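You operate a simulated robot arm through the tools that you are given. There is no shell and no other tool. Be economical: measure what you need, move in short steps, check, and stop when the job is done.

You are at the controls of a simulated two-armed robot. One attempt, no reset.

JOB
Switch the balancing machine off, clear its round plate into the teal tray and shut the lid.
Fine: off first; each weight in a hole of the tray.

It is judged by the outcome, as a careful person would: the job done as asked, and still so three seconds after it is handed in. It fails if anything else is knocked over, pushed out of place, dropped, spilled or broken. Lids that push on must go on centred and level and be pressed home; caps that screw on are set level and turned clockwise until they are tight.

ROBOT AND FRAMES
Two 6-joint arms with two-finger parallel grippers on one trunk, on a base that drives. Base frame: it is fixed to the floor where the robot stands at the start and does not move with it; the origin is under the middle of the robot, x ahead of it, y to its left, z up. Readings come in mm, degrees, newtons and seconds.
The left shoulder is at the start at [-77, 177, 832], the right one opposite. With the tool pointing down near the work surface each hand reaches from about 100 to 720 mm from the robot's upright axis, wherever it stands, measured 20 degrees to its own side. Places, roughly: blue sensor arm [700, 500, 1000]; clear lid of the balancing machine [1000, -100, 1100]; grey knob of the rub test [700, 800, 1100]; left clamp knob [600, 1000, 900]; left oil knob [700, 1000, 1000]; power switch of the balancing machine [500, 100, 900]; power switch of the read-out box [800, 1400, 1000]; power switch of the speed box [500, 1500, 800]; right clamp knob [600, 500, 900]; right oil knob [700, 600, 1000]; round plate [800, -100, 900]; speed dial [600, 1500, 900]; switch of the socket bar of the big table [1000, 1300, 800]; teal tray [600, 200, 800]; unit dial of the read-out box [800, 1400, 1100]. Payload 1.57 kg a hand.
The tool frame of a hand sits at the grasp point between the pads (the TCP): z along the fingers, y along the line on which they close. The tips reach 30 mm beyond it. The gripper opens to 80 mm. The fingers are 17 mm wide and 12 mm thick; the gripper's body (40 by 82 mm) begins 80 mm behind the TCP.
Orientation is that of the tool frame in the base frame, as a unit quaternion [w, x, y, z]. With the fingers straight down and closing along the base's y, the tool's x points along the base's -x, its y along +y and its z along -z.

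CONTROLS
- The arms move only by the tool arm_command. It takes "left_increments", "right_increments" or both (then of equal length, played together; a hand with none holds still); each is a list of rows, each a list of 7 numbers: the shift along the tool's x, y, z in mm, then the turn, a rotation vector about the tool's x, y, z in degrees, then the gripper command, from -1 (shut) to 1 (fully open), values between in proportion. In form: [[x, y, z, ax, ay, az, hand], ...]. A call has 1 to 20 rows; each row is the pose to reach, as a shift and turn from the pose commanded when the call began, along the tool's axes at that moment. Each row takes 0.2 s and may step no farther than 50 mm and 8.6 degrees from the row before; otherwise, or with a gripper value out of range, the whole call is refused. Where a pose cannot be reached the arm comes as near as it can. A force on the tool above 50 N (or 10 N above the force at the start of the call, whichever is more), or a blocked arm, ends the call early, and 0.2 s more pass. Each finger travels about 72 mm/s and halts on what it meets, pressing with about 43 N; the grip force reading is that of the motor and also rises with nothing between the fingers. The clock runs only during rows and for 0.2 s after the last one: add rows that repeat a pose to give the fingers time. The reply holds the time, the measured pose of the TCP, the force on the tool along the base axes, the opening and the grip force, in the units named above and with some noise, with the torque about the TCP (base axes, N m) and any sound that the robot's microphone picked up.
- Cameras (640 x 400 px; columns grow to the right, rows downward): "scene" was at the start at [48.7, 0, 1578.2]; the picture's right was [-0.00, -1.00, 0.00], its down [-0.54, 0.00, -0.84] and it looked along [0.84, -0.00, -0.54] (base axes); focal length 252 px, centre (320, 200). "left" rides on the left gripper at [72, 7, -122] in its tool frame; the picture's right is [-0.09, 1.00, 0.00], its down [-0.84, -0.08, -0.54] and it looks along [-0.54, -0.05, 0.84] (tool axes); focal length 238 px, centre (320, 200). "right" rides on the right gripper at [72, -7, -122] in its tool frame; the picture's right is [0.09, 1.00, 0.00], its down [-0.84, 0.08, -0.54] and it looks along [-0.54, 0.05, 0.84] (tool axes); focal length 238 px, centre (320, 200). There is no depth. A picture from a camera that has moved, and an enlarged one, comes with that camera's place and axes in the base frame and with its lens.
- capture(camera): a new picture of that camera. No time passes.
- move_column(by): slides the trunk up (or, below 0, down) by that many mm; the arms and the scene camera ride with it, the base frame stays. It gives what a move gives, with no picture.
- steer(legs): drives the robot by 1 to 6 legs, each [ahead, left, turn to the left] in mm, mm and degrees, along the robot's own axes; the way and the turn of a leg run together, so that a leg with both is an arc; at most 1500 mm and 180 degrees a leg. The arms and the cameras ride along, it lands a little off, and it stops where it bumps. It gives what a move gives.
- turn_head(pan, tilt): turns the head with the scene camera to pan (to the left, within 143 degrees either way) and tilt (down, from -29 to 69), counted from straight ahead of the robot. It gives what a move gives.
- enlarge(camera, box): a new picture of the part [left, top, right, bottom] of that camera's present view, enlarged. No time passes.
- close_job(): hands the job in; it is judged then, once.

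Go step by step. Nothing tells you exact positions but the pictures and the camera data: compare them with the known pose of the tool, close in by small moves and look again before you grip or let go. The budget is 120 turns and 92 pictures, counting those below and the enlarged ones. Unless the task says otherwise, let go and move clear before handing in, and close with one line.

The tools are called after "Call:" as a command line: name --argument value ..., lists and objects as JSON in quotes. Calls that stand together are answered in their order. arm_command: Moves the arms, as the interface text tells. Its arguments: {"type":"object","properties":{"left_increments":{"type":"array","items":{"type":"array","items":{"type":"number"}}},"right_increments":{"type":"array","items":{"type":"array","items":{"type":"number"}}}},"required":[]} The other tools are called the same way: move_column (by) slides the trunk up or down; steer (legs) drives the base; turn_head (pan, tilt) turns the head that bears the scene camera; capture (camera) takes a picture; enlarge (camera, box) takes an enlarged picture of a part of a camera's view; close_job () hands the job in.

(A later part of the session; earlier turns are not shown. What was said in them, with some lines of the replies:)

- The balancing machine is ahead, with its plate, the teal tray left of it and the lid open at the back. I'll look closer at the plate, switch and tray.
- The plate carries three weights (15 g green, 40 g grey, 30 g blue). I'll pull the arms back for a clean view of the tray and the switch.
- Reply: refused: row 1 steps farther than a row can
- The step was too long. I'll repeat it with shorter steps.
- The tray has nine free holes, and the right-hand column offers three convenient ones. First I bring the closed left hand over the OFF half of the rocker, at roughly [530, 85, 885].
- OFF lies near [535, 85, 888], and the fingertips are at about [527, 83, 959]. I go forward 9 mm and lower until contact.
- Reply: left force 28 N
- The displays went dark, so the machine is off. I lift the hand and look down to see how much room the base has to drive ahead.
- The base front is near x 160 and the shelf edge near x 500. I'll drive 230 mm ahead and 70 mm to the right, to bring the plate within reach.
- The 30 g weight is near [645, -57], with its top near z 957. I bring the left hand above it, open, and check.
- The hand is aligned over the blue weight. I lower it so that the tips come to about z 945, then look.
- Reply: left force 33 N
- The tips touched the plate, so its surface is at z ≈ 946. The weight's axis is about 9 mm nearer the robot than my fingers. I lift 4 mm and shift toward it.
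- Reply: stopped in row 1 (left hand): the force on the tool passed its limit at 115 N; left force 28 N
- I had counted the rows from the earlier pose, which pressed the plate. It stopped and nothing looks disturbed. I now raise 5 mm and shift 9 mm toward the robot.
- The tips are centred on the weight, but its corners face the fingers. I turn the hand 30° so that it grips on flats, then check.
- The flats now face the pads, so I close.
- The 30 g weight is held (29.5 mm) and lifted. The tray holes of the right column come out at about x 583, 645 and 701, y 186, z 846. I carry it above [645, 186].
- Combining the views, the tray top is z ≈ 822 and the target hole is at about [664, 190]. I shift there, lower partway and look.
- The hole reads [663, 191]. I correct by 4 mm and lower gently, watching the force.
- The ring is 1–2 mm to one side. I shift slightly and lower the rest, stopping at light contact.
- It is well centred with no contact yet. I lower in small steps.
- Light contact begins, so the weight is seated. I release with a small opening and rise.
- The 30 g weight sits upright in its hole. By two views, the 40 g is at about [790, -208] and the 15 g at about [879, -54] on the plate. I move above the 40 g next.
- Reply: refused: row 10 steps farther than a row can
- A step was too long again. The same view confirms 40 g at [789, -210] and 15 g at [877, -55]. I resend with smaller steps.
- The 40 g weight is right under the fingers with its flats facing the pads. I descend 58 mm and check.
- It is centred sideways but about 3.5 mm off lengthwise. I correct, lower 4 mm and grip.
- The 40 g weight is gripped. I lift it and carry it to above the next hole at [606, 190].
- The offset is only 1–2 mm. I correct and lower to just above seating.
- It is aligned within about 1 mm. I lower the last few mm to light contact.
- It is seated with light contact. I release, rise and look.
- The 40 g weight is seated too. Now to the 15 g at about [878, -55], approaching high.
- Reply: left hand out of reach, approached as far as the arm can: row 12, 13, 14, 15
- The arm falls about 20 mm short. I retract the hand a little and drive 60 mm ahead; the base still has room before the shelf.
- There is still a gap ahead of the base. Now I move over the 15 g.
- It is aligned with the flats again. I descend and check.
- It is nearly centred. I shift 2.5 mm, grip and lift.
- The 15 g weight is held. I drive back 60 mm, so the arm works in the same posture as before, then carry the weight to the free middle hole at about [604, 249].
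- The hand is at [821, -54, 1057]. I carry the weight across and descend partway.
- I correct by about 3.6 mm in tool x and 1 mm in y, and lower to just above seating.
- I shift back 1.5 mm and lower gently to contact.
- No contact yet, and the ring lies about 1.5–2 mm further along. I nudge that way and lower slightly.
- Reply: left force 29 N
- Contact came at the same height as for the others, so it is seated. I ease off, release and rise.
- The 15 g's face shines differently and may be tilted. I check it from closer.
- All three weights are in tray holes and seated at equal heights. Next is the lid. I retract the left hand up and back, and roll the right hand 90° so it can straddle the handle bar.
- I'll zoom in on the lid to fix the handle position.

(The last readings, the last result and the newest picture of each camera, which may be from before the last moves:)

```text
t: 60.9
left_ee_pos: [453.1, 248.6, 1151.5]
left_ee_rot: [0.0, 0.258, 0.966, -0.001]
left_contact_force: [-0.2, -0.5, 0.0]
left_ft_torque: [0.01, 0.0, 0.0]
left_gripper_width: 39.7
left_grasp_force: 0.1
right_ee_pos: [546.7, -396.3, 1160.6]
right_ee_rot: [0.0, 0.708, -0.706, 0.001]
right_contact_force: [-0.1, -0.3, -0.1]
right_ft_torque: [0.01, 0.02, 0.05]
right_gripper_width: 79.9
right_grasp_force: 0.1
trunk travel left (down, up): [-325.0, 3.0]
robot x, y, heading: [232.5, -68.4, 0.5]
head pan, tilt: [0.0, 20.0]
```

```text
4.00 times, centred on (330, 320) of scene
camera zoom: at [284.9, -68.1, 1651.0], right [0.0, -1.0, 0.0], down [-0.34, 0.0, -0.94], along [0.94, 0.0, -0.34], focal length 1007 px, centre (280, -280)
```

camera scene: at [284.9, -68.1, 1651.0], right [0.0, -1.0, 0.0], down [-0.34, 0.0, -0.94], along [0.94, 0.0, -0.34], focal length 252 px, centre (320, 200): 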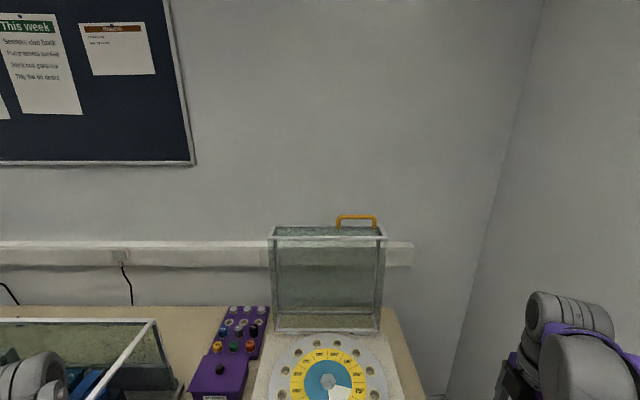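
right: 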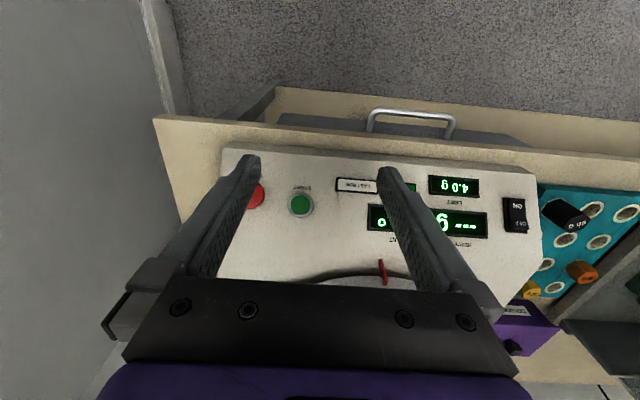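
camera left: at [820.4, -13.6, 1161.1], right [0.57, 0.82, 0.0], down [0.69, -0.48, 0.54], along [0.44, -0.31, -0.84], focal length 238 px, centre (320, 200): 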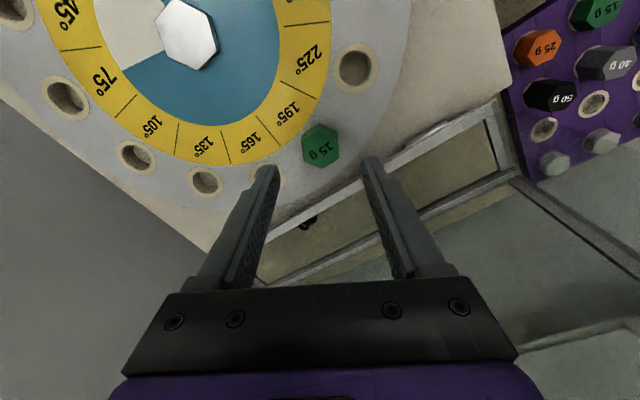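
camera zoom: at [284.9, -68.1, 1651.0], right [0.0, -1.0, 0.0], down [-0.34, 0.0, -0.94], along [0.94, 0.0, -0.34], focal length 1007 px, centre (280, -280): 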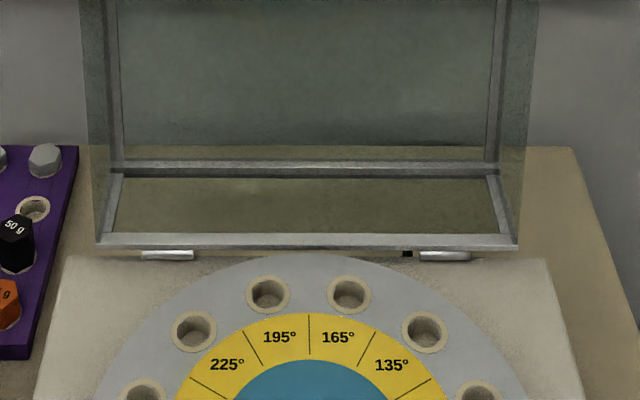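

The lid is about 380 mm square, hinged near [974, 895], and the handle bar is near [1039, -189, 1320], so it ends near [547, 958]. I drive 90 mm ahead and pitch the right hand to horizontal.

Call:
steer --legs '[[90, 0, 0]]'

Call:
arm_command --right_increments '[[0, 0, 0, 8, 0, 0, 1], [0, 0, 0, 16, 0, 0, 1], [0, 0, 0, 24, 0, 0, 1], [0, 0, 0, 32, 0, 0, 1], [0, 0, 0, 40, 0, 0, 1], [0, 0, 0, 48, 0, 0, 1], [0, 0, 0, 56, 0, 0, 1], [0, 0, 0, 64, 0, 0, 1], [0, 0, 0, 72, 0, 0, 1], [0, 0, 0, 80, 0, 0, 1], [0, 0, 0, 88, 0, 0, 1], [0, 0, 0, 88, 0, 0, 1]]'

Call:
capture --camera "right"

Call:
capture --camera "scene"

```text
t: 62.0
left_ee_pos: [545.3, 249.3, 1152.5]
left_ee_rot: [0.0, 0.257, 0.966, 0.0]
left_contact_force: [-0.1, -0.1, -0.9]
left_ft_torque: [-0.02, 0.0, 0.02]
left_gripper_width: 39.8
left_grasp_force: 0.0
right_ee_pos: [637.6, -395.8, 1160.4]
right_ee_rot: [0.0, 0.709, -0.706, 0.0]
right_contact_force: [0.3, -0.4, -0.4]
right_ft_torque: [0.01, -0.02, 0.03]
right_gripper_width: 80.0
right_grasp_force: 0.1
trunk travel left (down, up): [-325.0, 3.0]
robot x, y, heading: [327.8, -68.6, 0.3]
head pan, tilt: [0.0, 20.0]
```

```text
t: 64.6
left_ee_pos: [552.0, 245.3, 1153.8]
left_ee_rot: [0.001, 0.27, 0.963, -0.001]
left_contact_force: [0.3, 0.8, -0.1]
left_ft_torque: [0.01, 0.0, 0.02]
left_gripper_width: 40.2
left_grasp_force: 0.1
right_ee_pos: [664.7, -376.7, 1166.0]
right_ee_rot: [0.504, -0.513, 0.542, -0.435]
right_contact_force: [0.1, -0.3, 0.4]
right_ft_torque: [0.02, 0.02, 0.01]
right_gripper_width: 80.2
right_grasp_force: 0.1
right hand out of reach, approached as far as the arm can: row 10, 11, 12
trunk travel left (down, up): [-325.0, 3.0]
robot x, y, heading: [330.0, -69.8, 0.3]
head pan, tilt: [0.0, 20.0]
```

```text
29 pictures are left
camera right: at [547.8, -453.0, 1180.0], right [-0.11, 0.0, -0.99], down [-0.58, 0.81, 0.07], along [0.81, 0.58, -0.09], focal length 238 px, centre (320, 200)
```

right: 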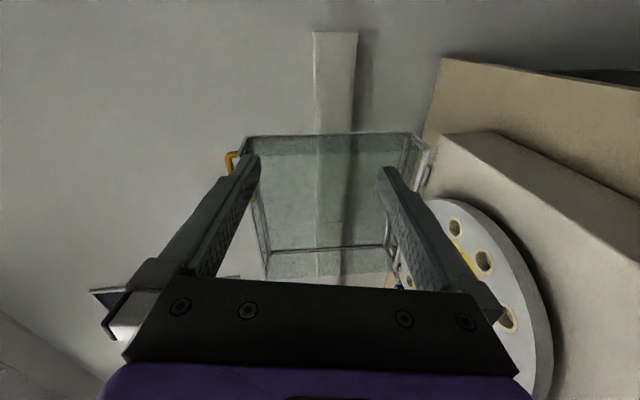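

```text
28 pictures are left
camera scene: at [376.7, -67.8, 1651.1], right [0.0, -1.0, 0.0], down [-0.34, 0.0, -0.94], along [0.94, 0.0, -0.34], focal length 252 px, centre (320, 200)
```

scene: 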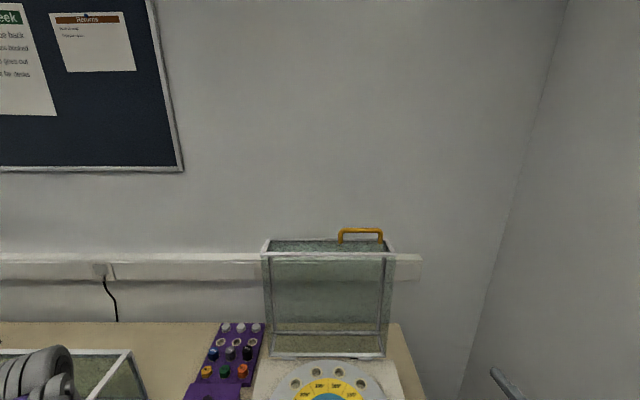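

The hand now points forward, within a few degrees. I move it up toward the handle with a moderate opening.

Call:
arm_command --right_increments '[[-20, -24, 24, 0, 0, 0, 0.5], [-39, -48, 49, 0, 0, 0, 0], [-58, -72, 73, 0, 0, 0, 0], [-78, -95, 98, 0, 0, 0, 0], [-97, -119, 122, 0, 0, 0, 0], [-117, -143, 147, 0, 0, 0, 0], [-136, -167, 171, 0, 0, 0, 0], [-136, -167, 171, 0, 0, 0, 0]]'

Call:
capture --camera "right"

Call:
capture --camera "scene"

```text
t: 66.4
left_ee_pos: [544.9, 248.1, 1152.4]
left_ee_rot: [0.0, 0.257, 0.966, 0.001]
left_contact_force: [0.3, 0.1, 0.0]
left_ft_torque: [0.01, 0.03, 0.02]
left_gripper_width: 40.3
left_grasp_force: 0.1
right_ee_pos: [839.2, -270.4, 1319.0]
right_ee_rot: [0.491, -0.5, 0.555, -0.449]
right_contact_force: [-1.1, 0.0, -0.6]
right_ft_torque: [0.0, 0.0, 0.0]
right_gripper_width: 39.8
right_grasp_force: 0.0
trunk travel left (down, up): [-325.0, 3.0]
robot x, y, heading: [327.0, -67.7, 0.1]
head pan, tilt: [0.0, 20.0]
```

```text
27 pictures are left
camera right: at [718.3, -341.2, 1332.4], right [-0.11, 0.0, -0.99], down [-0.53, 0.84, 0.06], along [0.84, 0.53, -0.09], focal length 238 px, centre (320, 200)
```

right: 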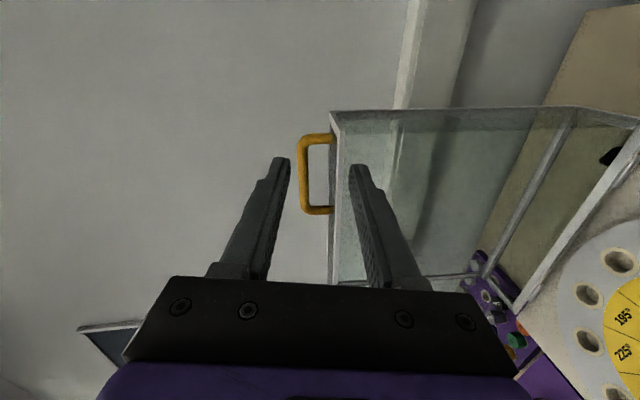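

```text
26 pictures are left
camera scene: at [375.9, -67.9, 1651.1], right [0.0, -1.0, 0.0], down [-0.34, 0.0, -0.94], along [0.94, 0.0, -0.34], focal length 252 px, centre (320, 200)
```

scene: 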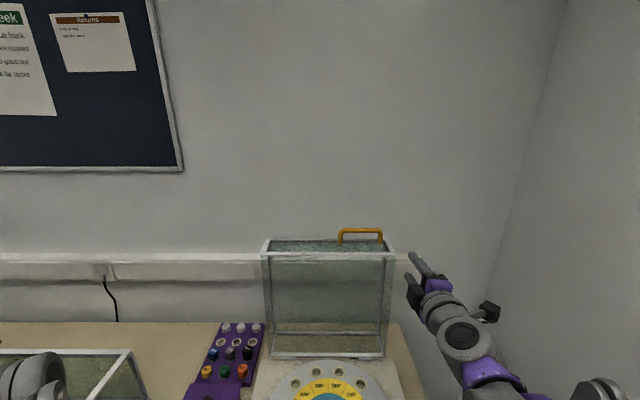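

The side view shows the bar clearly; it triangulates to about [1031, -189, 1320]. I come in line with the bar, with the tips 20 mm short of it.

Call:
arm_command --right_increments '[[-21, -4, 35, 0, 0, 0, 0], [-42, -8, 70, 0, 0, 0, 0], [-63, -12, 104, 0, 0, 0, 0], [-84, -15, 138, 0, 0, 0, 0], [-84, -15, 138, 0, 0, 0, 0]]'

Call:
capture --camera "right"

```text
t: 67.2
left_ee_pos: [543.8, 249.3, 1152.3]
left_ee_rot: [0.001, 0.258, 0.966, 0.0]
left_contact_force: [1.1, -0.8, -0.9]
left_ft_torque: [-0.02, 0.13, -0.02]
left_gripper_width: 39.9
left_grasp_force: 0.0
right_ee_pos: [932.8, -204.3, 1311.6]
right_ee_rot: [0.524, -0.464, 0.607, -0.377]
right_contact_force: [-34.6, 0.8, 4.6]
right_ft_torque: [0.03, 0.78, 0.02]
right_gripper_width: 39.5
right_grasp_force: 0.1
trunk travel left (down, up): [-325.0, 3.0]
robot x, y, heading: [321.6, -70.2, 0.4]
head pan, tilt: [0.0, 20.0]
stopped in row 4 (right hand): the force on the tool passed its limit at 85 N (the readings are from after the stop); the commanded pose is now the measured one
```

```text
25 pictures are left
camera right: at [812.5, -278.3, 1318.6], right [-0.17, 0.2, -0.97], down [-0.53, 0.81, 0.26], along [0.83, 0.55, -0.03], focal length 238 px, centre (320, 200)
```

right: 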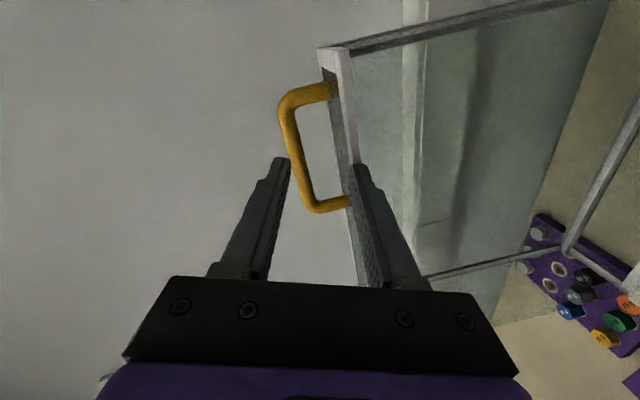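

The lower finger touched the lid's rim and twisted the hand. I back off 35 mm, raise a little and straighten roll and pitch.

Call:
arm_command --right_increments '[[0, 0, -20, 0, 0, 0, 0], [-2, -8, -37, 3, 0, -5, 0], [-4, -13, -37, 7, 0, -11, 0], [-4, -13, -37, 11, 0, -16.5, 0], [-4, -13, -37, 11, 0, -16.5, 0]]'

Call:
capture --camera "right"

Call:
enlarge --camera "scene" --box '[250, 215, 410, 315]'

```text
t: 68.4
left_ee_pos: [546.7, 249.7, 1152.0]
left_ee_rot: [0.001, 0.258, 0.966, 0.0]
left_contact_force: [-0.5, 0.2, 0.1]
left_ft_torque: [0.02, -0.02, 0.0]
left_gripper_width: 40.2
left_grasp_force: 0.0
right_ee_pos: [902.2, -205.7, 1330.4]
right_ee_rot: [0.506, -0.494, 0.495, -0.505]
right_contact_force: [-0.1, 0.1, -0.2]
right_ft_torque: [0.01, 0.03, -0.01]
right_gripper_width: 40.0
right_grasp_force: 0.0
trunk travel left (down, up): [-325.0, 3.0]
robot x, y, heading: [328.4, -69.7, 0.3]
head pan, tilt: [0.0, 20.0]
```

```text
24 pictures are left
camera right: at [780.2, -276.6, 1335.9], right [0.02, -0.09, -1.0], down [-0.54, 0.84, -0.09], along [0.84, 0.54, -0.03], focal length 238 px, centre (320, 200)
```

right: 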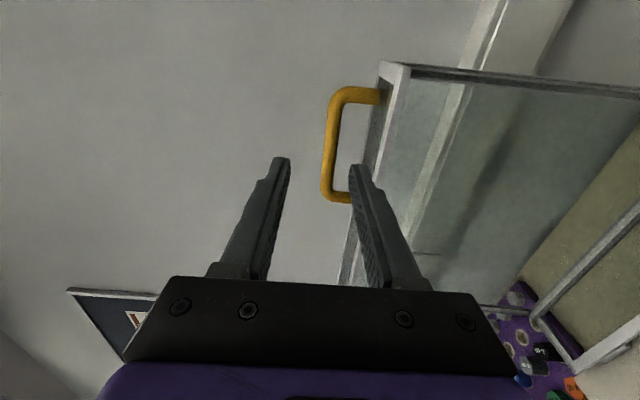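

```text
4.00 times, centred on (330, 265) of scene
camera zoom: at [376.6, -67.8, 1651.1], right [0.0, -1.0, 0.0], down [-0.34, 0.0, -0.94], along [0.94, 0.0, -0.34], focal length 1007 px, centre (280, -60)
```

zoom: 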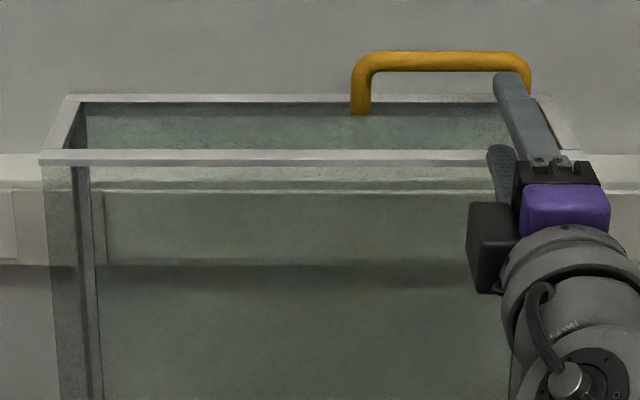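

The hand is now square and free, with the bar at [1035, -186, 1321]. I narrow the opening, align, advance until the tips are just before the bar, and look.

Call:
arm_command --right_increments '[[-10, 4, 0, 0, 0, 0, -0.2], [-19, 7.5, 0, 0, 0, 0, -0.2], [-19, 7.5, 30, 0, 0, 0, -0.2], [-19, 7.5, 60, 0, 0, 0, -0.2], [-19, 7.5, 84, 0, 0, 0, -0.2], [-19, 7.5, 84, 0, 0, 0, -0.2]]'

Call:
capture --camera "right"

```text
t: 69.8
left_ee_pos: [546.0, 250.2, 1152.0]
left_ee_rot: [0.0, 0.258, 0.966, 0.0]
left_contact_force: [-0.4, 0.1, -0.3]
left_ft_torque: [0.0, -0.03, 0.0]
left_gripper_width: 39.9
left_grasp_force: 0.0
right_ee_pos: [986.1, -186.9, 1323.9]
right_ee_rot: [0.506, -0.494, 0.496, -0.504]
right_contact_force: [-0.1, -0.6, -0.2]
right_ft_torque: [0.0, 0.0, 0.02]
right_gripper_width: 31.9
right_grasp_force: 0.0
trunk travel left (down, up): [-325.0, 3.0]
robot x, y, heading: [325.7, -66.0, 0.2]
head pan, tilt: [0.0, 20.0]
```

```text
22 pictures are left
camera right: at [864.6, -258.4, 1328.5], right [0.02, -0.09, -1.0], down [-0.54, 0.84, -0.09], along [0.84, 0.54, -0.03], focal length 238 px, centre (320, 200)
```

right: 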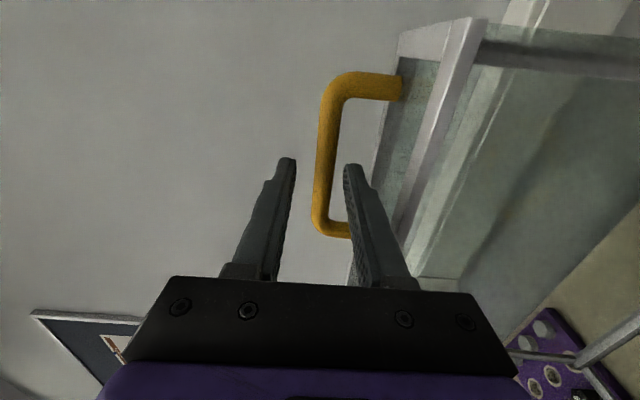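

The bar lies between the fingertip lines. I advance so that the fingers straddle it.

Call:
arm_command --right_increments '[[0, 2, 15, 0, 0, 0, -0.2], [0, 2, 28, 0, 0, 0, -0.2], [0, 2, 38, 0, 0, 0, -0.2], [0, 2, 38, 0, 0, 0, -0.2]]'

Call:
capture --camera "right"

```text
t: 70.8
left_ee_pos: [545.7, 249.2, 1152.6]
left_ee_rot: [0.0, 0.258, 0.966, 0.0]
left_contact_force: [0.4, -0.2, 0.0]
left_ft_torque: [0.07, 0.0, 0.0]
left_gripper_width: 40.1
left_grasp_force: 0.1
right_ee_pos: [1024.6, -186.8, 1324.6]
right_ee_rot: [0.506, -0.493, 0.496, -0.504]
right_contact_force: [-0.5, -0.3, -0.4]
right_ft_torque: [-0.01, 0.01, -0.02]
right_gripper_width: 31.9
right_grasp_force: 0.0
trunk travel left (down, up): [-325.0, 3.0]
robot x, y, heading: [328.3, -67.5, 0.1]
head pan, tilt: [0.0, 20.0]
```

```text
21 pictures are left
camera right: at [902.3, -258.4, 1328.9], right [0.02, -0.09, -1.0], down [-0.54, 0.84, -0.09], along [0.84, 0.54, -0.03], focal length 238 px, centre (320, 200)
```

right: 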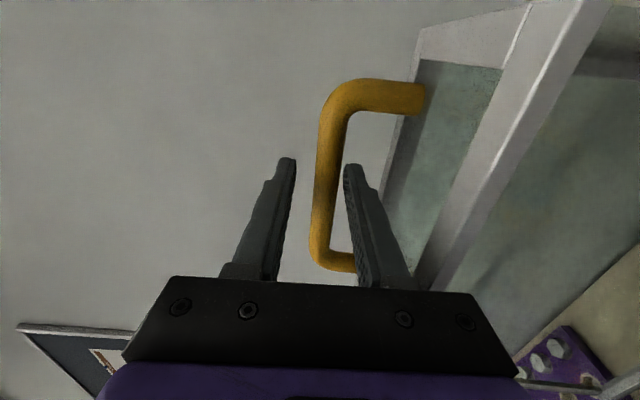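

The fingers straddle the bar, with one in the gap between bar and wall. I close to a loose capture and swing the lid forward along its arc by a first 20°.

Call:
arm_command --right_increments '[[0, 2, 0, 0, 0, 0, -0.5], [0, 2, 0, 0, 0, 0, -0.5], [0, 0.5, -15, -1, 0, 0, -0.5], [0, -1.6, -30, -2, 0, 0, -0.5], [0, -2.6, -45, -3, 0, 0, -0.5], [0, -3.2, -60, -4, 0, 0, -0.5], [0, -3, -75, -5, 0, 0, -0.5], [0, -2.6, -90, -6, 0, 0, -0.5], [0, -1.3, -105, -7, 0, 0, -0.5], [0, 0, -120, -8, 0, 0, -0.5], [0, 2.2, -135, -9, 0, 0, -0.5], [0, 4.7, -149, -10, 0, 0, -0.5], [0, 4.7, -149, -10, 0, 0, -0.5]]'

Call:
capture --camera "right"

Call:
capture --camera "scene"

```text
t: 73.6
left_ee_pos: [546.9, 248.9, 1151.8]
left_ee_rot: [0.0, 0.258, 0.966, 0.0]
left_contact_force: [0.3, 0.5, -0.1]
left_ft_torque: [0.0, 0.02, 0.01]
left_gripper_width: 39.9
left_grasp_force: 0.1
right_ee_pos: [874.9, -187.5, 1315.9]
right_ee_rot: [0.461, -0.536, 0.538, -0.459]
right_contact_force: [0.0, 0.9, -0.6]
right_ft_torque: [-0.03, 0.02, 0.0]
right_gripper_width: 20.3
right_grasp_force: 0.1
trunk travel left (down, up): [-325.0, 3.0]
robot x, y, heading: [328.8, -69.2, 0.2]
head pan, tilt: [0.0, 20.0]
```

```text
20 pictures are left
camera right: at [756.6, -258.7, 1342.0], right [-0.15, -0.09, -0.98], down [-0.55, 0.84, 0.01], along [0.82, 0.54, -0.18], focal length 238 px, centre (320, 200)
```

right: 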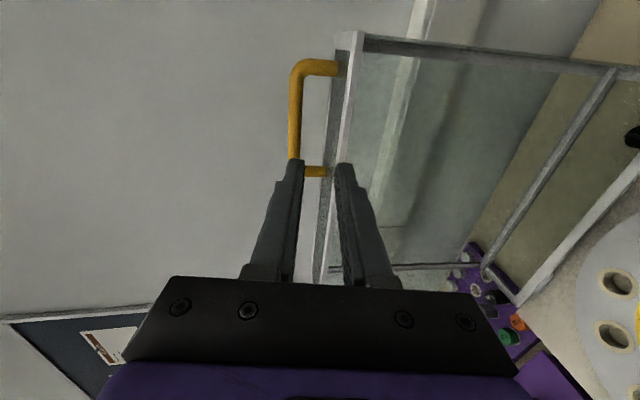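

```text
19 pictures are left
camera scene: at [377.2, -67.8, 1651.1], right [0.0, -1.0, 0.0], down [-0.34, 0.0, -0.94], along [0.94, 0.0, -0.34], focal length 252 px, centre (320, 200)
```

scene: 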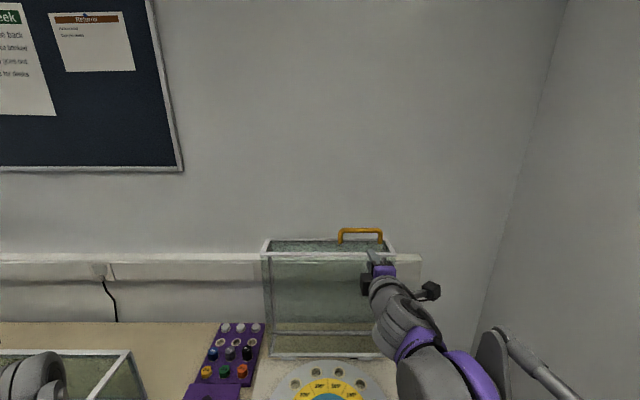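

The fingers slid off the bar without moving the lid, so a loose hook can't pull. I go back along the same way, straddle the bar again and grip it firmly; this time the hand will turn with the lid.

Call:
arm_command --right_increments '[[0, -8, 35, 3, 0, 0, -0.2], [0, -16, 70, 6, 0, 0, -0.2], [0, -23, 102, 9.5, 0, 0, -0.2], [0, -23, 102, 9.5, 0, 0, -0.2], [0, -24.5, 117, 9.5, 0, 0, -0.2], [0, -26.5, 132, 9.5, 0, 0, -0.2], [0, -28.5, 148, 9.5, 0, 0, -0.2], [0, -28.5, 148, 9.5, 0, 0, -0.2]]'

Call:
capture --camera "right"

```text
t: 75.4
left_ee_pos: [548.3, 248.8, 1153.3]
left_ee_rot: [0.0, 0.257, 0.966, -0.001]
left_contact_force: [0.8, 1.2, 0.2]
left_ft_torque: [0.0, 0.01, -0.02]
left_gripper_width: 39.9
left_grasp_force: 0.1
right_ee_pos: [1026.0, -187.2, 1322.0]
right_ee_rot: [0.504, -0.496, 0.498, -0.503]
right_contact_force: [-0.4, 0.0, 0.0]
right_ft_torque: [-0.02, 0.0, 0.01]
right_gripper_width: 32.0
right_grasp_force: 0.0
trunk travel left (down, up): [-325.0, 3.0]
robot x, y, heading: [325.5, -65.8, 0.2]
head pan, tilt: [0.0, 20.0]
```

```text
18 pictures are left
camera right: at [904.9, -258.1, 1326.6], right [0.01, -0.09, -1.0], down [-0.54, 0.84, -0.08], along [0.84, 0.54, -0.04], focal length 238 px, centre (320, 200)
```

right: 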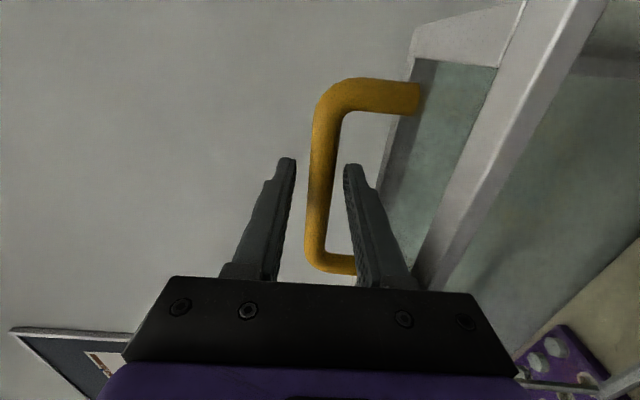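

Straddled again. I close firmly on the bar and check the grip.

Call:
arm_command --right_increments '[[0, 0, 0, 0, 0, 0, -1], [0, 0, 0, 0, 0, 0, -1], [0, 0, 0, 0, 0, 0, -1]]'

```text
t: 76.2
left_ee_pos: [546.1, 248.9, 1152.7]
left_ee_rot: [0.0, 0.257, 0.966, 0.0]
left_contact_force: [0.6, 0.1, -0.1]
left_ft_torque: [0.02, 0.0, 0.0]
left_gripper_width: 39.9
left_grasp_force: 0.0
right_ee_pos: [1026.4, -187.6, 1320.8]
right_ee_rot: [0.503, -0.496, 0.498, -0.502]
right_contact_force: [-1.5, -0.6, -4.9]
right_ft_torque: [0.12, -0.02, -0.08]
right_gripper_width: 14.5
right_grasp_force: 30.7
trunk travel left (down, up): [-325.0, 3.0]
robot x, y, heading: [327.8, -68.8, 0.2]
head pan, tilt: [0.0, 20.0]
```

The bar is gripped (14.5 mm). I swing the lid forward by 15°, with the hand turning along.

Call:
arm_command --right_increments '[[0, -1.2, -11, -1.5, 0, 0, -1], [0, -2.1, -22.4, -3, 0, 0, -1], [0, -2.7, -33.6, -4.5, 0, 0, -1], [0, -3.1, -44.8, -6, 0, 0, -1], [0, -3.1, -56, -7.5, 0, 0, -1], [0, -2.9, -67.2, -9, 0, 0, -1], [0, -2.3, -78.5, -10.5, 0, 0, -1], [0, -1.5, -89.7, -12, 0, 0, -1], [0, -0.4, -101, -13.5, 0, 0, -1], [0, 1, -112, -15, 0, 0, -1], [0, 1, -112, -15, 0, 0, -1]]'

Call:
capture --camera "right"

Call:
enlarge --camera "scene" --box '[230, 220, 430, 345]'

```text
t: 77.8
left_ee_pos: [543.2, 248.4, 1153.6]
left_ee_rot: [0.001, 0.258, 0.966, 0.0]
left_contact_force: [1.0, 0.4, -0.3]
left_ft_torque: [-0.01, 0.0, -0.02]
left_gripper_width: 40.0
left_grasp_force: 0.0
right_ee_pos: [946.5, -186.0, 1329.5]
right_ee_rot: [-0.461, 0.538, -0.537, 0.457]
right_contact_force: [0.9, -5.0, 41.0]
right_ft_torque: [0.14, -0.18, -0.44]
right_gripper_width: 14.7
right_grasp_force: 30.8
trunk travel left (down, up): [-325.0, 3.0]
robot x, y, heading: [328.0, -66.0, 0.2]
head pan, tilt: [0.0, 20.0]
stopped in row 7 (right hand): the force on the tool passed its limit at 54 N (the readings are from after the stop); the commanded pose is now the measured one
```

```text
17 pictures are left
camera right: at [827.9, -258.5, 1355.2], right [-0.15, -0.09, -0.98], down [-0.55, 0.83, 0.01], along [0.82, 0.54, -0.18], focal length 238 px, centre (320, 200)
```

right: 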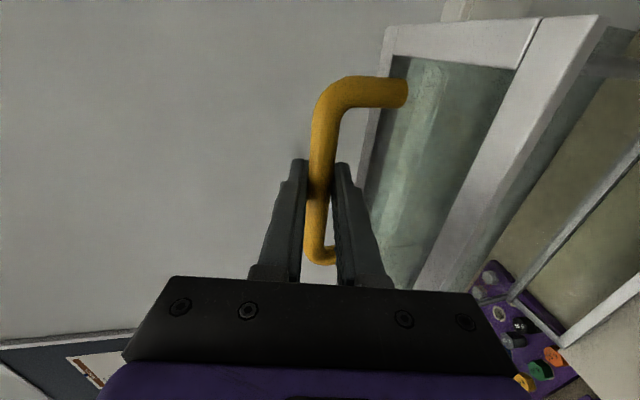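

```text
3.20 times, centred on (330, 282) of scene
camera zoom: at [372.5, -68.2, 1651.2], right [0.0, -1.0, 0.0], down [-0.34, 0.0, -0.94], along [0.94, 0.0, -0.34], focal length 806 px, centre (288, -64)
```

zoom: 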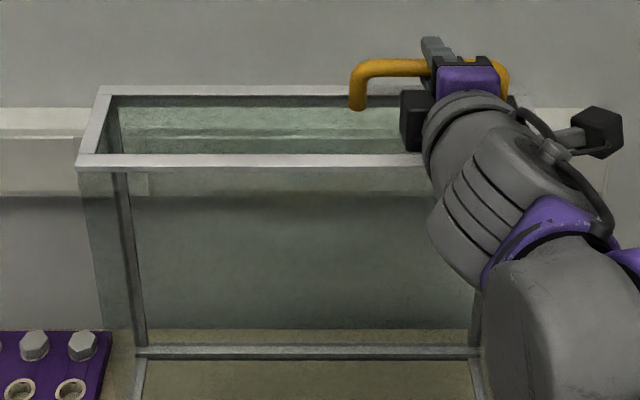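

The lid follows. The upward force shows that the hinge is nearer than I assumed, at about x 935, so I refit the arc and go on 18°.

Call:
arm_command --right_increments '[[0, 1.6, -11.2, -1.5, 0, 0, -1], [0, 3.5, -22.4, -3, 0, 0, -1], [0, 5.7, -33.5, -4.5, 0, 0, -1], [0, 8.3, -44.5, -6, 0, 0, -1], [0, 11, -55.5, -7.5, 0, 0, -1], [0, 14, -66.4, -9, 0, 0, -1], [0, 17.5, -77.2, -10.5, 0, 0, -1], [0, 21.1, -87.9, -12, 0, 0, -1], [0, 25, -98.5, -13.5, 0, 0, -1], [0, 29.1, -109, -15, 0, 0, -1], [0, 33.6, -119.4, -16.5, 0, 0, -1], [0, 38.3, -129.7, -18, 0, 0, -1], [0, 38.3, -129.7, -18, 0, 0, -1]]'

Call:
capture --camera "right"

```text
t: 80.6
left_ee_pos: [546.1, 247.4, 1152.5]
left_ee_rot: [0.0, 0.258, 0.966, 0.001]
left_contact_force: [-0.2, -0.7, 0.5]
left_ft_torque: [-0.01, -0.01, 0.01]
left_gripper_width: 40.1
left_grasp_force: 0.1
right_ee_pos: [814.6, -187.0, 1308.3]
right_ee_rot: [-0.368, 0.604, -0.604, 0.367]
right_contact_force: [-1.9, -1.1, 3.3]
right_ft_torque: [0.02, 0.12, -0.13]
right_gripper_width: 14.5
right_grasp_force: 30.5
trunk travel left (down, up): [-325.0, 3.0]
robot x, y, heading: [329.3, -66.6, 0.2]
head pan, tilt: [0.0, 20.0]
```

```text
15 pictures are left
camera right: at [710.7, -257.9, 1370.9], right [-0.46, -0.09, -0.88], down [-0.52, 0.84, 0.18], along [0.72, 0.54, -0.43], focal length 238 px, centre (320, 200)
```

right: 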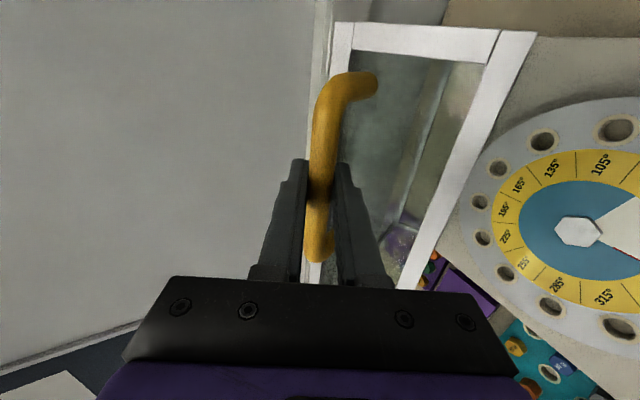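

The force is low and the arc fits (hinge about [942, 896]). I continue 28° more.

Call:
arm_command --right_increments '[[0, 10.9, -10.6, -2, 0, 0, -1], [0, 21.9, -20.8, -4, 0, 0, -1], [0, 33.4, -30.6, -6, 0, 0, -1], [0, 45.1, -39.9, -8, 0, 0, -1], [0, 57.3, -48.9, -10, 0, 0, -1], [0, 69.6, -57.4, -12, 0, 0, -1], [0, 82.4, -65.5, -14, 0, 0, -1], [0, 95.3, -73.2, -16, 0, 0, -1], [0, 108.6, -80.4, -18, 0, 0, -1], [0, 122, -87.1, -20, 0, 0, -1], [0, 135.8, -93.3, -22, 0, 0, -1], [0, 149.7, -99.1, -24, 0, 0, -1], [0, 163.9, -104.4, -26, 0, 0, -1], [0, 178.1, -109.2, -28, 0, 0, -1], [0, 178.1, -109.2, -28, 0, 0, -1]]'

```text
t: 83.8
left_ee_pos: [548.8, 249.5, 1152.4]
left_ee_rot: [0.0, 0.258, 0.966, 0.0]
left_contact_force: [0.2, -0.3, -0.2]
left_ft_torque: [0.0, 0.02, -0.01]
left_gripper_width: 40.4
left_grasp_force: 0.1
right_ee_pos: [638.7, -187.0, 1201.2]
right_ee_rot: [-0.211, 0.676, -0.675, 0.209]
right_contact_force: [7.1, 2.4, -8.2]
right_ft_torque: [-0.43, 0.08, -0.24]
right_gripper_width: 14.7
right_grasp_force: 31.2
trunk travel left (down, up): [-325.0, 3.0]
robot x, y, heading: [328.4, -69.3, 0.3]
head pan, tilt: [0.0, 20.0]
```

It is tracking well: the lid is about 56° down. I continue another 28° and look before the last few degrees.

Call:
arm_command --right_increments '[[0, 14.7, 3.2, -2, 0, 0, -1], [0, 29.4, 6.4, -4, 0, 0, -1], [0, 43.8, 10.6, -6, 0, 0, -1], [0, 58.1, 15, -8, 0, 0, -1], [0, 72.3, 20.1, -10, 0, 0, -1], [0, 86.3, 25.4, -12, 0, 0, -1], [0, 100, 31.5, -14, 0, 0, -1], [0, 113.6, 37.8, -16, 0, 0, -1], [0, 127, 44.8, -18, 0, 0, -1], [0, 140, 52.1, -20, 0, 0, -1], [0, 152.8, 60, -22, 0, 0, -1], [0, 165.4, 68.3, -24, 0, 0, -1], [0, 177.5, 77, -26, 0, 0, -1], [0, 189.5, 86, -28, 0, 0, -1], [0, 189.5, 86, -28, 0, 0, -1]]'

Call:
turn_head --pan 0 --tilt 55

Call:
capture --camera "scene"

```text
t: 86.6
left_ee_pos: [550.3, 248.8, 1151.1]
left_ee_rot: [-0.001, 0.257, 0.966, 0.001]
left_contact_force: [-0.4, 0.1, -0.3]
left_ft_torque: [-0.01, -0.02, -0.01]
left_gripper_width: 40.0
left_grasp_force: 0.1
right_ee_pos: [545.7, -185.9, 1043.0]
right_ee_rot: [-0.068, 0.704, -0.704, 0.064]
right_contact_force: [37.3, -1.2, -10.7]
right_ft_torque: [-0.15, -0.63, 0.13]
right_gripper_width: 14.9
right_grasp_force: 31.2
trunk travel left (down, up): [-325.0, 3.0]
robot x, y, heading: [329.6, -68.9, 0.3]
head pan, tilt: [0.0, 20.0]
stopped in row 13 (right hand): the force on the tool passed its limit at 54 N (the readings are from after the stop); the commanded pose is now the measured one
```

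```text
t: 87.6
left_ee_pos: [552.5, 248.0, 1151.2]
left_ee_rot: [-0.001, 0.258, 0.966, 0.0]
left_contact_force: [0.5, -0.7, 0.6]
left_ft_torque: [0.0, -0.01, 0.02]
left_gripper_width: 39.8
left_grasp_force: 0.0
right_ee_pos: [546.0, -186.6, 1042.3]
right_ee_rot: [-0.064, 0.705, -0.704, 0.061]
right_contact_force: [37.9, -4.7, -10.9]
right_ft_torque: [-0.67, -0.6, 0.04]
right_gripper_width: 14.8
right_grasp_force: 30.9
trunk travel left (down, up): [-325.0, 3.0]
robot x, y, heading: [325.7, -66.4, -0.1]
head pan, tilt: [0.0, 55.0]
```

```text
14 pictures are left
camera scene: at [362.9, -68.9, 1598.9], right [0.0, -1.0, 0.0], down [-0.82, 0.0, -0.57], along [0.57, 0.0, -0.82], focal length 252 px, centre (320, 200)
```

scene: 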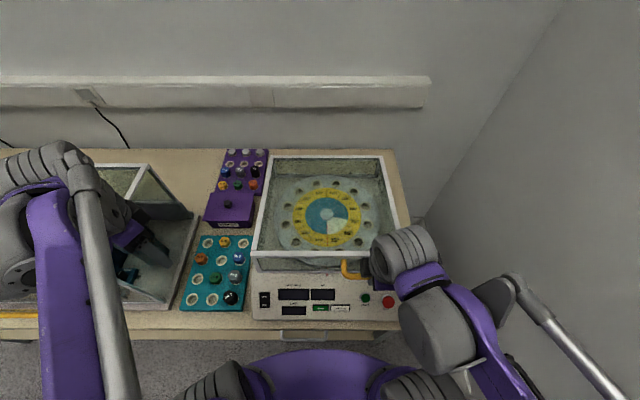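

The lid is nearly down. The hand is pulled forward (37 N), so my arc is a little wide. I ease the hand forward 6 mm and lower slowly.

Call:
arm_command --right_increments '[[0, -3, 0.5, 0, 0, 0, -1], [0, -6, 1, 0, 0, 0, -1], [0, -4.4, 4.2, -0.5, 0, 0, -1], [0, -2.7, 7.3, -1, 0, 0, -1], [0, -1, 10.5, -1.5, 0, 0, -1], [0, -1, 10.5, -1.5, 0, 0, -1]]'

Call:
enlarge --camera "scene" --box '[240, 140, 440, 265]'

Call:
enlarge --camera "scene" --box '[240, 215, 440, 340]'

```text
t: 89.0
left_ee_pos: [546.4, 248.6, 1152.6]
left_ee_rot: [0.0, 0.258, 0.966, -0.001]
left_contact_force: [0.2, -0.1, -0.4]
left_ft_torque: [-0.03, 0.02, 0.01]
left_gripper_width: 40.1
left_grasp_force: 0.0
right_ee_pos: [544.0, -186.4, 1033.1]
right_ee_rot: [-0.054, 0.706, -0.704, 0.051]
right_contact_force: [0.0, 1.2, -1.3]
right_ft_torque: [0.28, 0.1, 0.21]
right_gripper_width: 14.6
right_grasp_force: 30.6
trunk travel left (down, up): [-325.0, 3.0]
robot x, y, heading: [325.8, -68.3, -0.0]
head pan, tilt: [0.0, 55.0]
```

```text
3.20 times, centred on (340, 202) of scene
camera zoom: at [356.1, -67.9, 1599.0], right [0.0, -1.0, 0.0], down [-0.82, 0.0, -0.57], along [0.57, 0.0, -0.82], focal length 806 px, centre (256, 192)
```

zoom: 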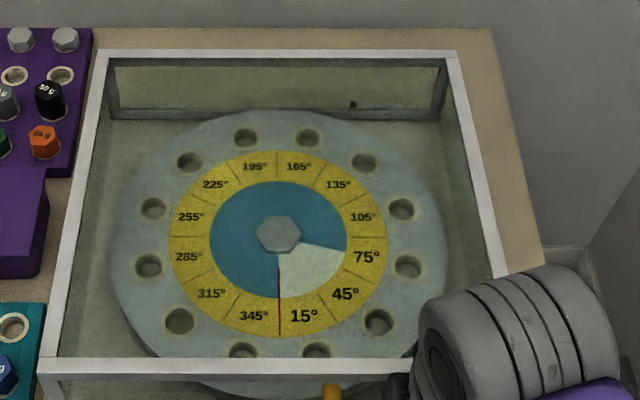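

```text
3.20 times, centred on (340, 278) of scene
camera zoom: at [356.1, -67.9, 1599.0], right [0.0, -1.0, 0.0], down [-0.82, 0.0, -0.57], along [0.57, 0.0, -0.82], focal length 806 px, centre (256, -48)
```

zoom: 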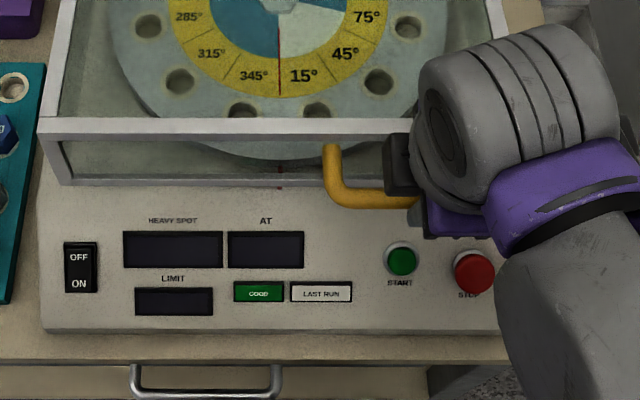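

The force is near zero. I lower further in half-degree steps until the lid rests.

Call:
arm_command --right_increments '[[0, 1.2, 3.2, -0.5, 0, 0, -1], [0, 2.5, 6.4, -1, 0, 0, -1], [0, 3.8, 9.6, -1.5, 0, 0, -1], [0, 5, 12.8, -2, 0, 0, -1], [0, 5, 12.8, -2, 0, 0, -1]]'

```text
t: 90.2
left_ee_pos: [547.8, 247.7, 1152.8]
left_ee_rot: [0.001, 0.258, 0.966, 0.001]
left_contact_force: [0.2, 0.6, -0.2]
left_ft_torque: [0.03, 0.0, 0.0]
left_gripper_width: 40.0
left_grasp_force: 0.1
right_ee_pos: [540.5, -187.0, 1019.1]
right_ee_rot: [-0.043, 0.707, -0.705, 0.04]
right_contact_force: [3.8, -8.0, -2.1]
right_ft_torque: [-0.76, -0.02, 0.03]
right_gripper_width: 14.6
right_grasp_force: 30.9
trunk travel left (down, up): [-325.0, 3.0]
robot x, y, heading: [330.3, -67.3, 0.2]
head pan, tilt: [0.0, 55.0]
```

Still no rest contact, so I continue down.

Call:
arm_command --right_increments '[[0, 1.3, 3.3, -0.5, 0, 0, -1], [0, 2.5, 6.6, -1, 0, 0, -1], [0, 3.7, 9.9, -1.5, 0, 0, -1], [0, 4.9, 13.2, -2, 0, 0, -1], [0, 4.9, 13.2, -2, 0, 0, -1]]'

Call:
enlarge --camera "scene" --box '[240, 215, 440, 340]'

```text
t: 91.4
left_ee_pos: [548.4, 246.9, 1151.8]
left_ee_rot: [-0.001, 0.258, 0.966, 0.0]
left_contact_force: [-0.1, 0.0, 0.1]
left_ft_torque: [0.01, 0.01, -0.02]
left_gripper_width: 40.2
left_grasp_force: 0.1
right_ee_pos: [539.2, -186.2, 1003.6]
right_ee_rot: [-0.031, 0.708, -0.705, 0.027]
right_contact_force: [14.1, -9.2, -3.3]
right_ft_torque: [-0.28, -0.38, 0.08]
right_gripper_width: 14.7
right_grasp_force: 30.2
trunk travel left (down, up): [-325.0, 3.0]
robot x, y, heading: [326.0, -69.8, -0.1]
head pan, tilt: [0.0, 55.0]
```

```text
3.20 times, centred on (340, 278) of scene
camera zoom: at [358.6, -69.5, 1599.0], right [0.0, -1.0, 0.0], down [-0.82, 0.0, -0.57], along [0.57, 0.0, -0.82], focal length 806 px, centre (256, -48)
```

zoom: 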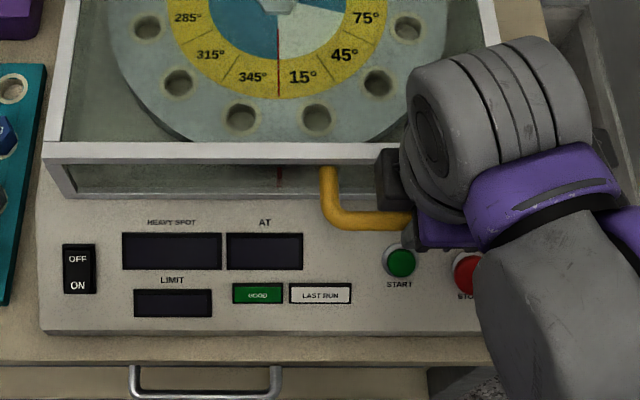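

The lid edge is closing in on the panel. I ease forward a little and continue down.

Call:
arm_command --right_increments '[[0, -2, 1, 0, 0, 0, -1], [0, -1.5, 4, -0.5, 0, 0, -1], [0, -1, 7, -1, 0, 0, -1], [0, -0.5, 10, -1.5, 0, 0, -1], [0, 0, 13, -2, 0, 0, -1], [0, 0, 13, -2, 0, 0, -1]]'

Call:
enlarge --camera "scene" --box '[240, 215, 440, 340]'

```text
t: 92.8
left_ee_pos: [547.8, 249.1, 1152.1]
left_ee_rot: [-0.001, 0.257, 0.966, 0.0]
left_contact_force: [-0.6, 0.0, 0.6]
left_ft_torque: [0.02, 0.02, -0.02]
left_gripper_width: 40.2
left_grasp_force: 0.0
right_ee_pos: [540.2, -185.0, 991.3]
right_ee_rot: [-0.017, 0.707, -0.706, 0.016]
right_contact_force: [13.6, 0.0, 23.6]
right_ft_torque: [0.05, -0.2, 0.11]
right_gripper_width: 14.6
right_grasp_force: 30.9
trunk travel left (down, up): [-325.0, 3.0]
robot x, y, heading: [325.3, -71.2, -0.3]
head pan, tilt: [0.0, 55.0]
```

```text
3.20 times, centred on (340, 278) of scene
camera zoom: at [357.3, -67.7, 1599.0], right [0.0, -1.0, 0.0], down [-0.82, 0.0, -0.57], along [0.57, 0.0, -0.82], focal length 806 px, centre (256, -48)
```

zoom: 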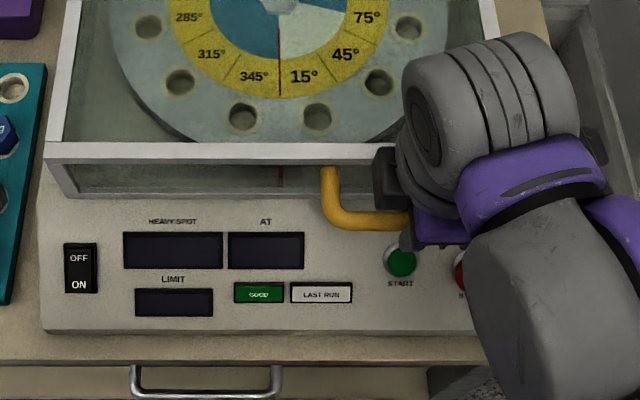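

The lid rests on the machine: there is an upward reaction and its picture is unchanged. I open the fingers moderately and withdraw straight up.

Call:
arm_command --right_increments '[[0, 0, -2, 0, 0, 0, -0.3], [0, 0, -2, 0, 0, 0, -0.2], [0, 0, -2, 0, 0, 0, -0.2], [0, 0, -15, 0, 0, 0, -0.2], [0, 0, -30, 0, 0, 0, -0.2], [0, 0, -45, 0, 0, 0, -0.2]]'

Call:
capture --camera "right"

```text
t: 94.2
left_ee_pos: [547.5, 249.0, 1152.7]
left_ee_rot: [0.0, 0.258, 0.966, 0.0]
left_contact_force: [-0.3, -0.3, 0.4]
left_ft_torque: [-0.04, 0.0, 0.03]
left_gripper_width: 39.9
left_grasp_force: 0.0
right_ee_pos: [534.6, -186.0, 1038.2]
right_ee_rot: [-0.019, 0.708, -0.706, 0.016]
right_contact_force: [-0.5, -0.3, 0.5]
right_ft_torque: [0.0, 0.02, -0.03]
right_gripper_width: 31.8
right_grasp_force: 0.0
trunk travel left (down, up): [-325.0, 3.0]
robot x, y, heading: [326.2, -68.1, 0.2]
head pan, tilt: [0.0, 55.0]
```

```text
9 pictures are left
camera right: at [537.1, -258.2, 1159.9], right [-0.99, -0.09, -0.05], down [-0.1, 0.83, 0.54], along [-0.01, 0.54, -0.84], focal length 238 px, centre (320, 200)
```

right: 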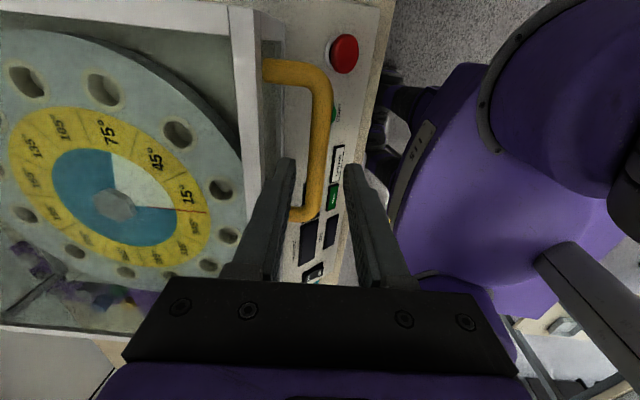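

The hand is clear of the handle. I raise it and drive back for a final inspection.

Call:
arm_command --right_increments '[[0, 0, -40, 0, 0, 0, 0], [0, 0, -80, 0, 0, 0, 0], [40, 0, -110, 0, 0, 0, 0], [80, 0, -110, 0, 0, 0, 0], [120, 0, -110, 0, 0, 0, 0]]'

Call:
steer --legs '[[-230, 0, 0]]'

Call:
turn_head --pan 0 --tilt 40

Call:
capture --camera "scene"

```text
t: 95.4
left_ee_pos: [547.1, 249.0, 1152.0]
left_ee_rot: [0.0, 0.258, 0.966, 0.0]
left_contact_force: [0.5, -0.7, 0.6]
left_ft_torque: [-0.03, 0.02, 0.0]
left_gripper_width: 40.2
left_grasp_force: 0.1
right_ee_pos: [527.3, -308.0, 1147.7]
right_ee_rot: [-0.019, 0.708, -0.706, 0.015]
right_contact_force: [-0.3, -0.7, -0.3]
right_ft_torque: [-0.01, -0.02, 0.0]
right_gripper_width: 40.1
right_grasp_force: 0.1
trunk travel left (down, up): [-325.0, 3.0]
robot x, y, heading: [329.3, -70.1, -0.0]
head pan, tilt: [0.0, 55.0]
```

```text
t: 97.2
left_ee_pos: [316.0, 247.2, 1152.4]
left_ee_rot: [0.0, 0.258, 0.966, -0.001]
left_contact_force: [-0.7, -0.7, -0.1]
left_ft_torque: [-0.03, 0.0, 0.0]
left_gripper_width: 40.0
left_grasp_force: 0.1
right_ee_pos: [295.7, -307.6, 1149.1]
right_ee_rot: [-0.018, 0.708, -0.706, 0.015]
right_contact_force: [0.2, 1.4, -0.1]
right_ft_torque: [0.02, 0.02, 0.01]
right_gripper_width: 39.7
right_grasp_force: 0.1
trunk travel left (down, up): [-325.0, 3.0]
robot x, y, heading: [96.7, -65.8, 0.1]
head pan, tilt: [0.0, 55.0]
```

```text
t: 97.9
left_ee_pos: [314.3, 248.2, 1152.1]
left_ee_rot: [0.0, 0.258, 0.966, 0.0]
left_contact_force: [-0.2, 0.4, -0.1]
left_ft_torque: [0.01, 0.0, -0.01]
left_gripper_width: 39.9
left_grasp_force: 0.0
right_ee_pos: [294.7, -307.8, 1146.6]
right_ee_rot: [-0.018, 0.708, -0.706, 0.015]
right_contact_force: [0.3, -0.5, -0.2]
right_ft_torque: [0.0, -0.01, 0.0]
right_gripper_width: 40.0
right_grasp_force: 0.1
trunk travel left (down, up): [-325.0, 3.0]
robot x, y, heading: [92.0, -66.3, 0.0]
head pan, tilt: [0.0, 40.0]
```

```text
8 pictures are left
camera scene: at [136.3, -68.6, 1619.6], right [0.0, -1.0, 0.0], down [-0.64, 0.0, -0.77], along [0.77, 0.0, -0.64], focal length 252 px, centre (320, 200)
```

scene: 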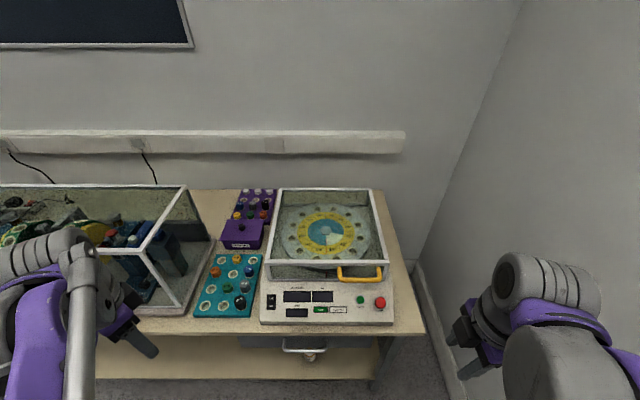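

Call:
enlarge --camera "scene" --box '[185, 245, 281, 305]'

Call:
enlarge --camera "scene" --box '[240, 200, 400, 300]'

```text
6.67 times, centred on (233, 275) of scene
camera zoom: at [136.3, -68.6, 1619.6], right [0.0, -1.0, 0.0], down [-0.64, 0.0, -0.77], along [0.77, 0.0, -0.64], focal length 1679 px, centre (900, -300)
```

zoom: 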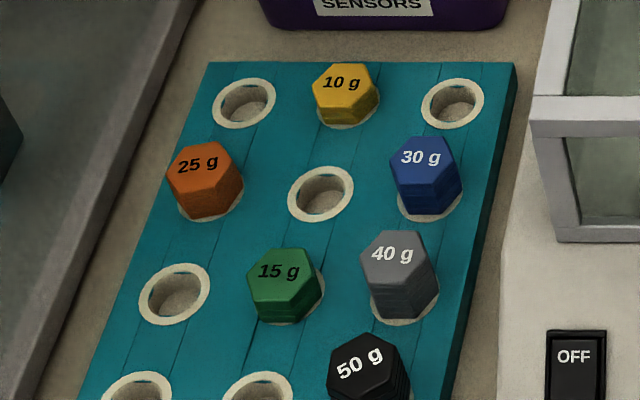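

```text
4.00 times, centred on (320, 250) of scene
camera zoom: at [136.3, -68.6, 1619.6], right [0.0, -1.0, 0.0], down [-0.64, 0.0, -0.77], along [0.77, 0.0, -0.64], focal length 1007 px, centre (320, 0)
```

zoom: 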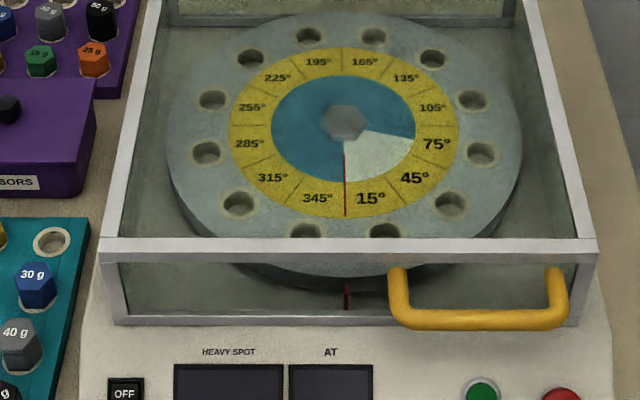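

The machine is off, the three weights from the plate stand in free holes of the teal tray, and the lid is down flat. Both hands are clear, so I hand in.

Call:
close_job

```text
The job is handed in.
```

I switched the balancing machine off first, moved the 30 g, 40 g and 15 g weights from its plate into free holes of the teal tray, and shut the lid. The 15 g weight sits slightly off-centre in its hole.
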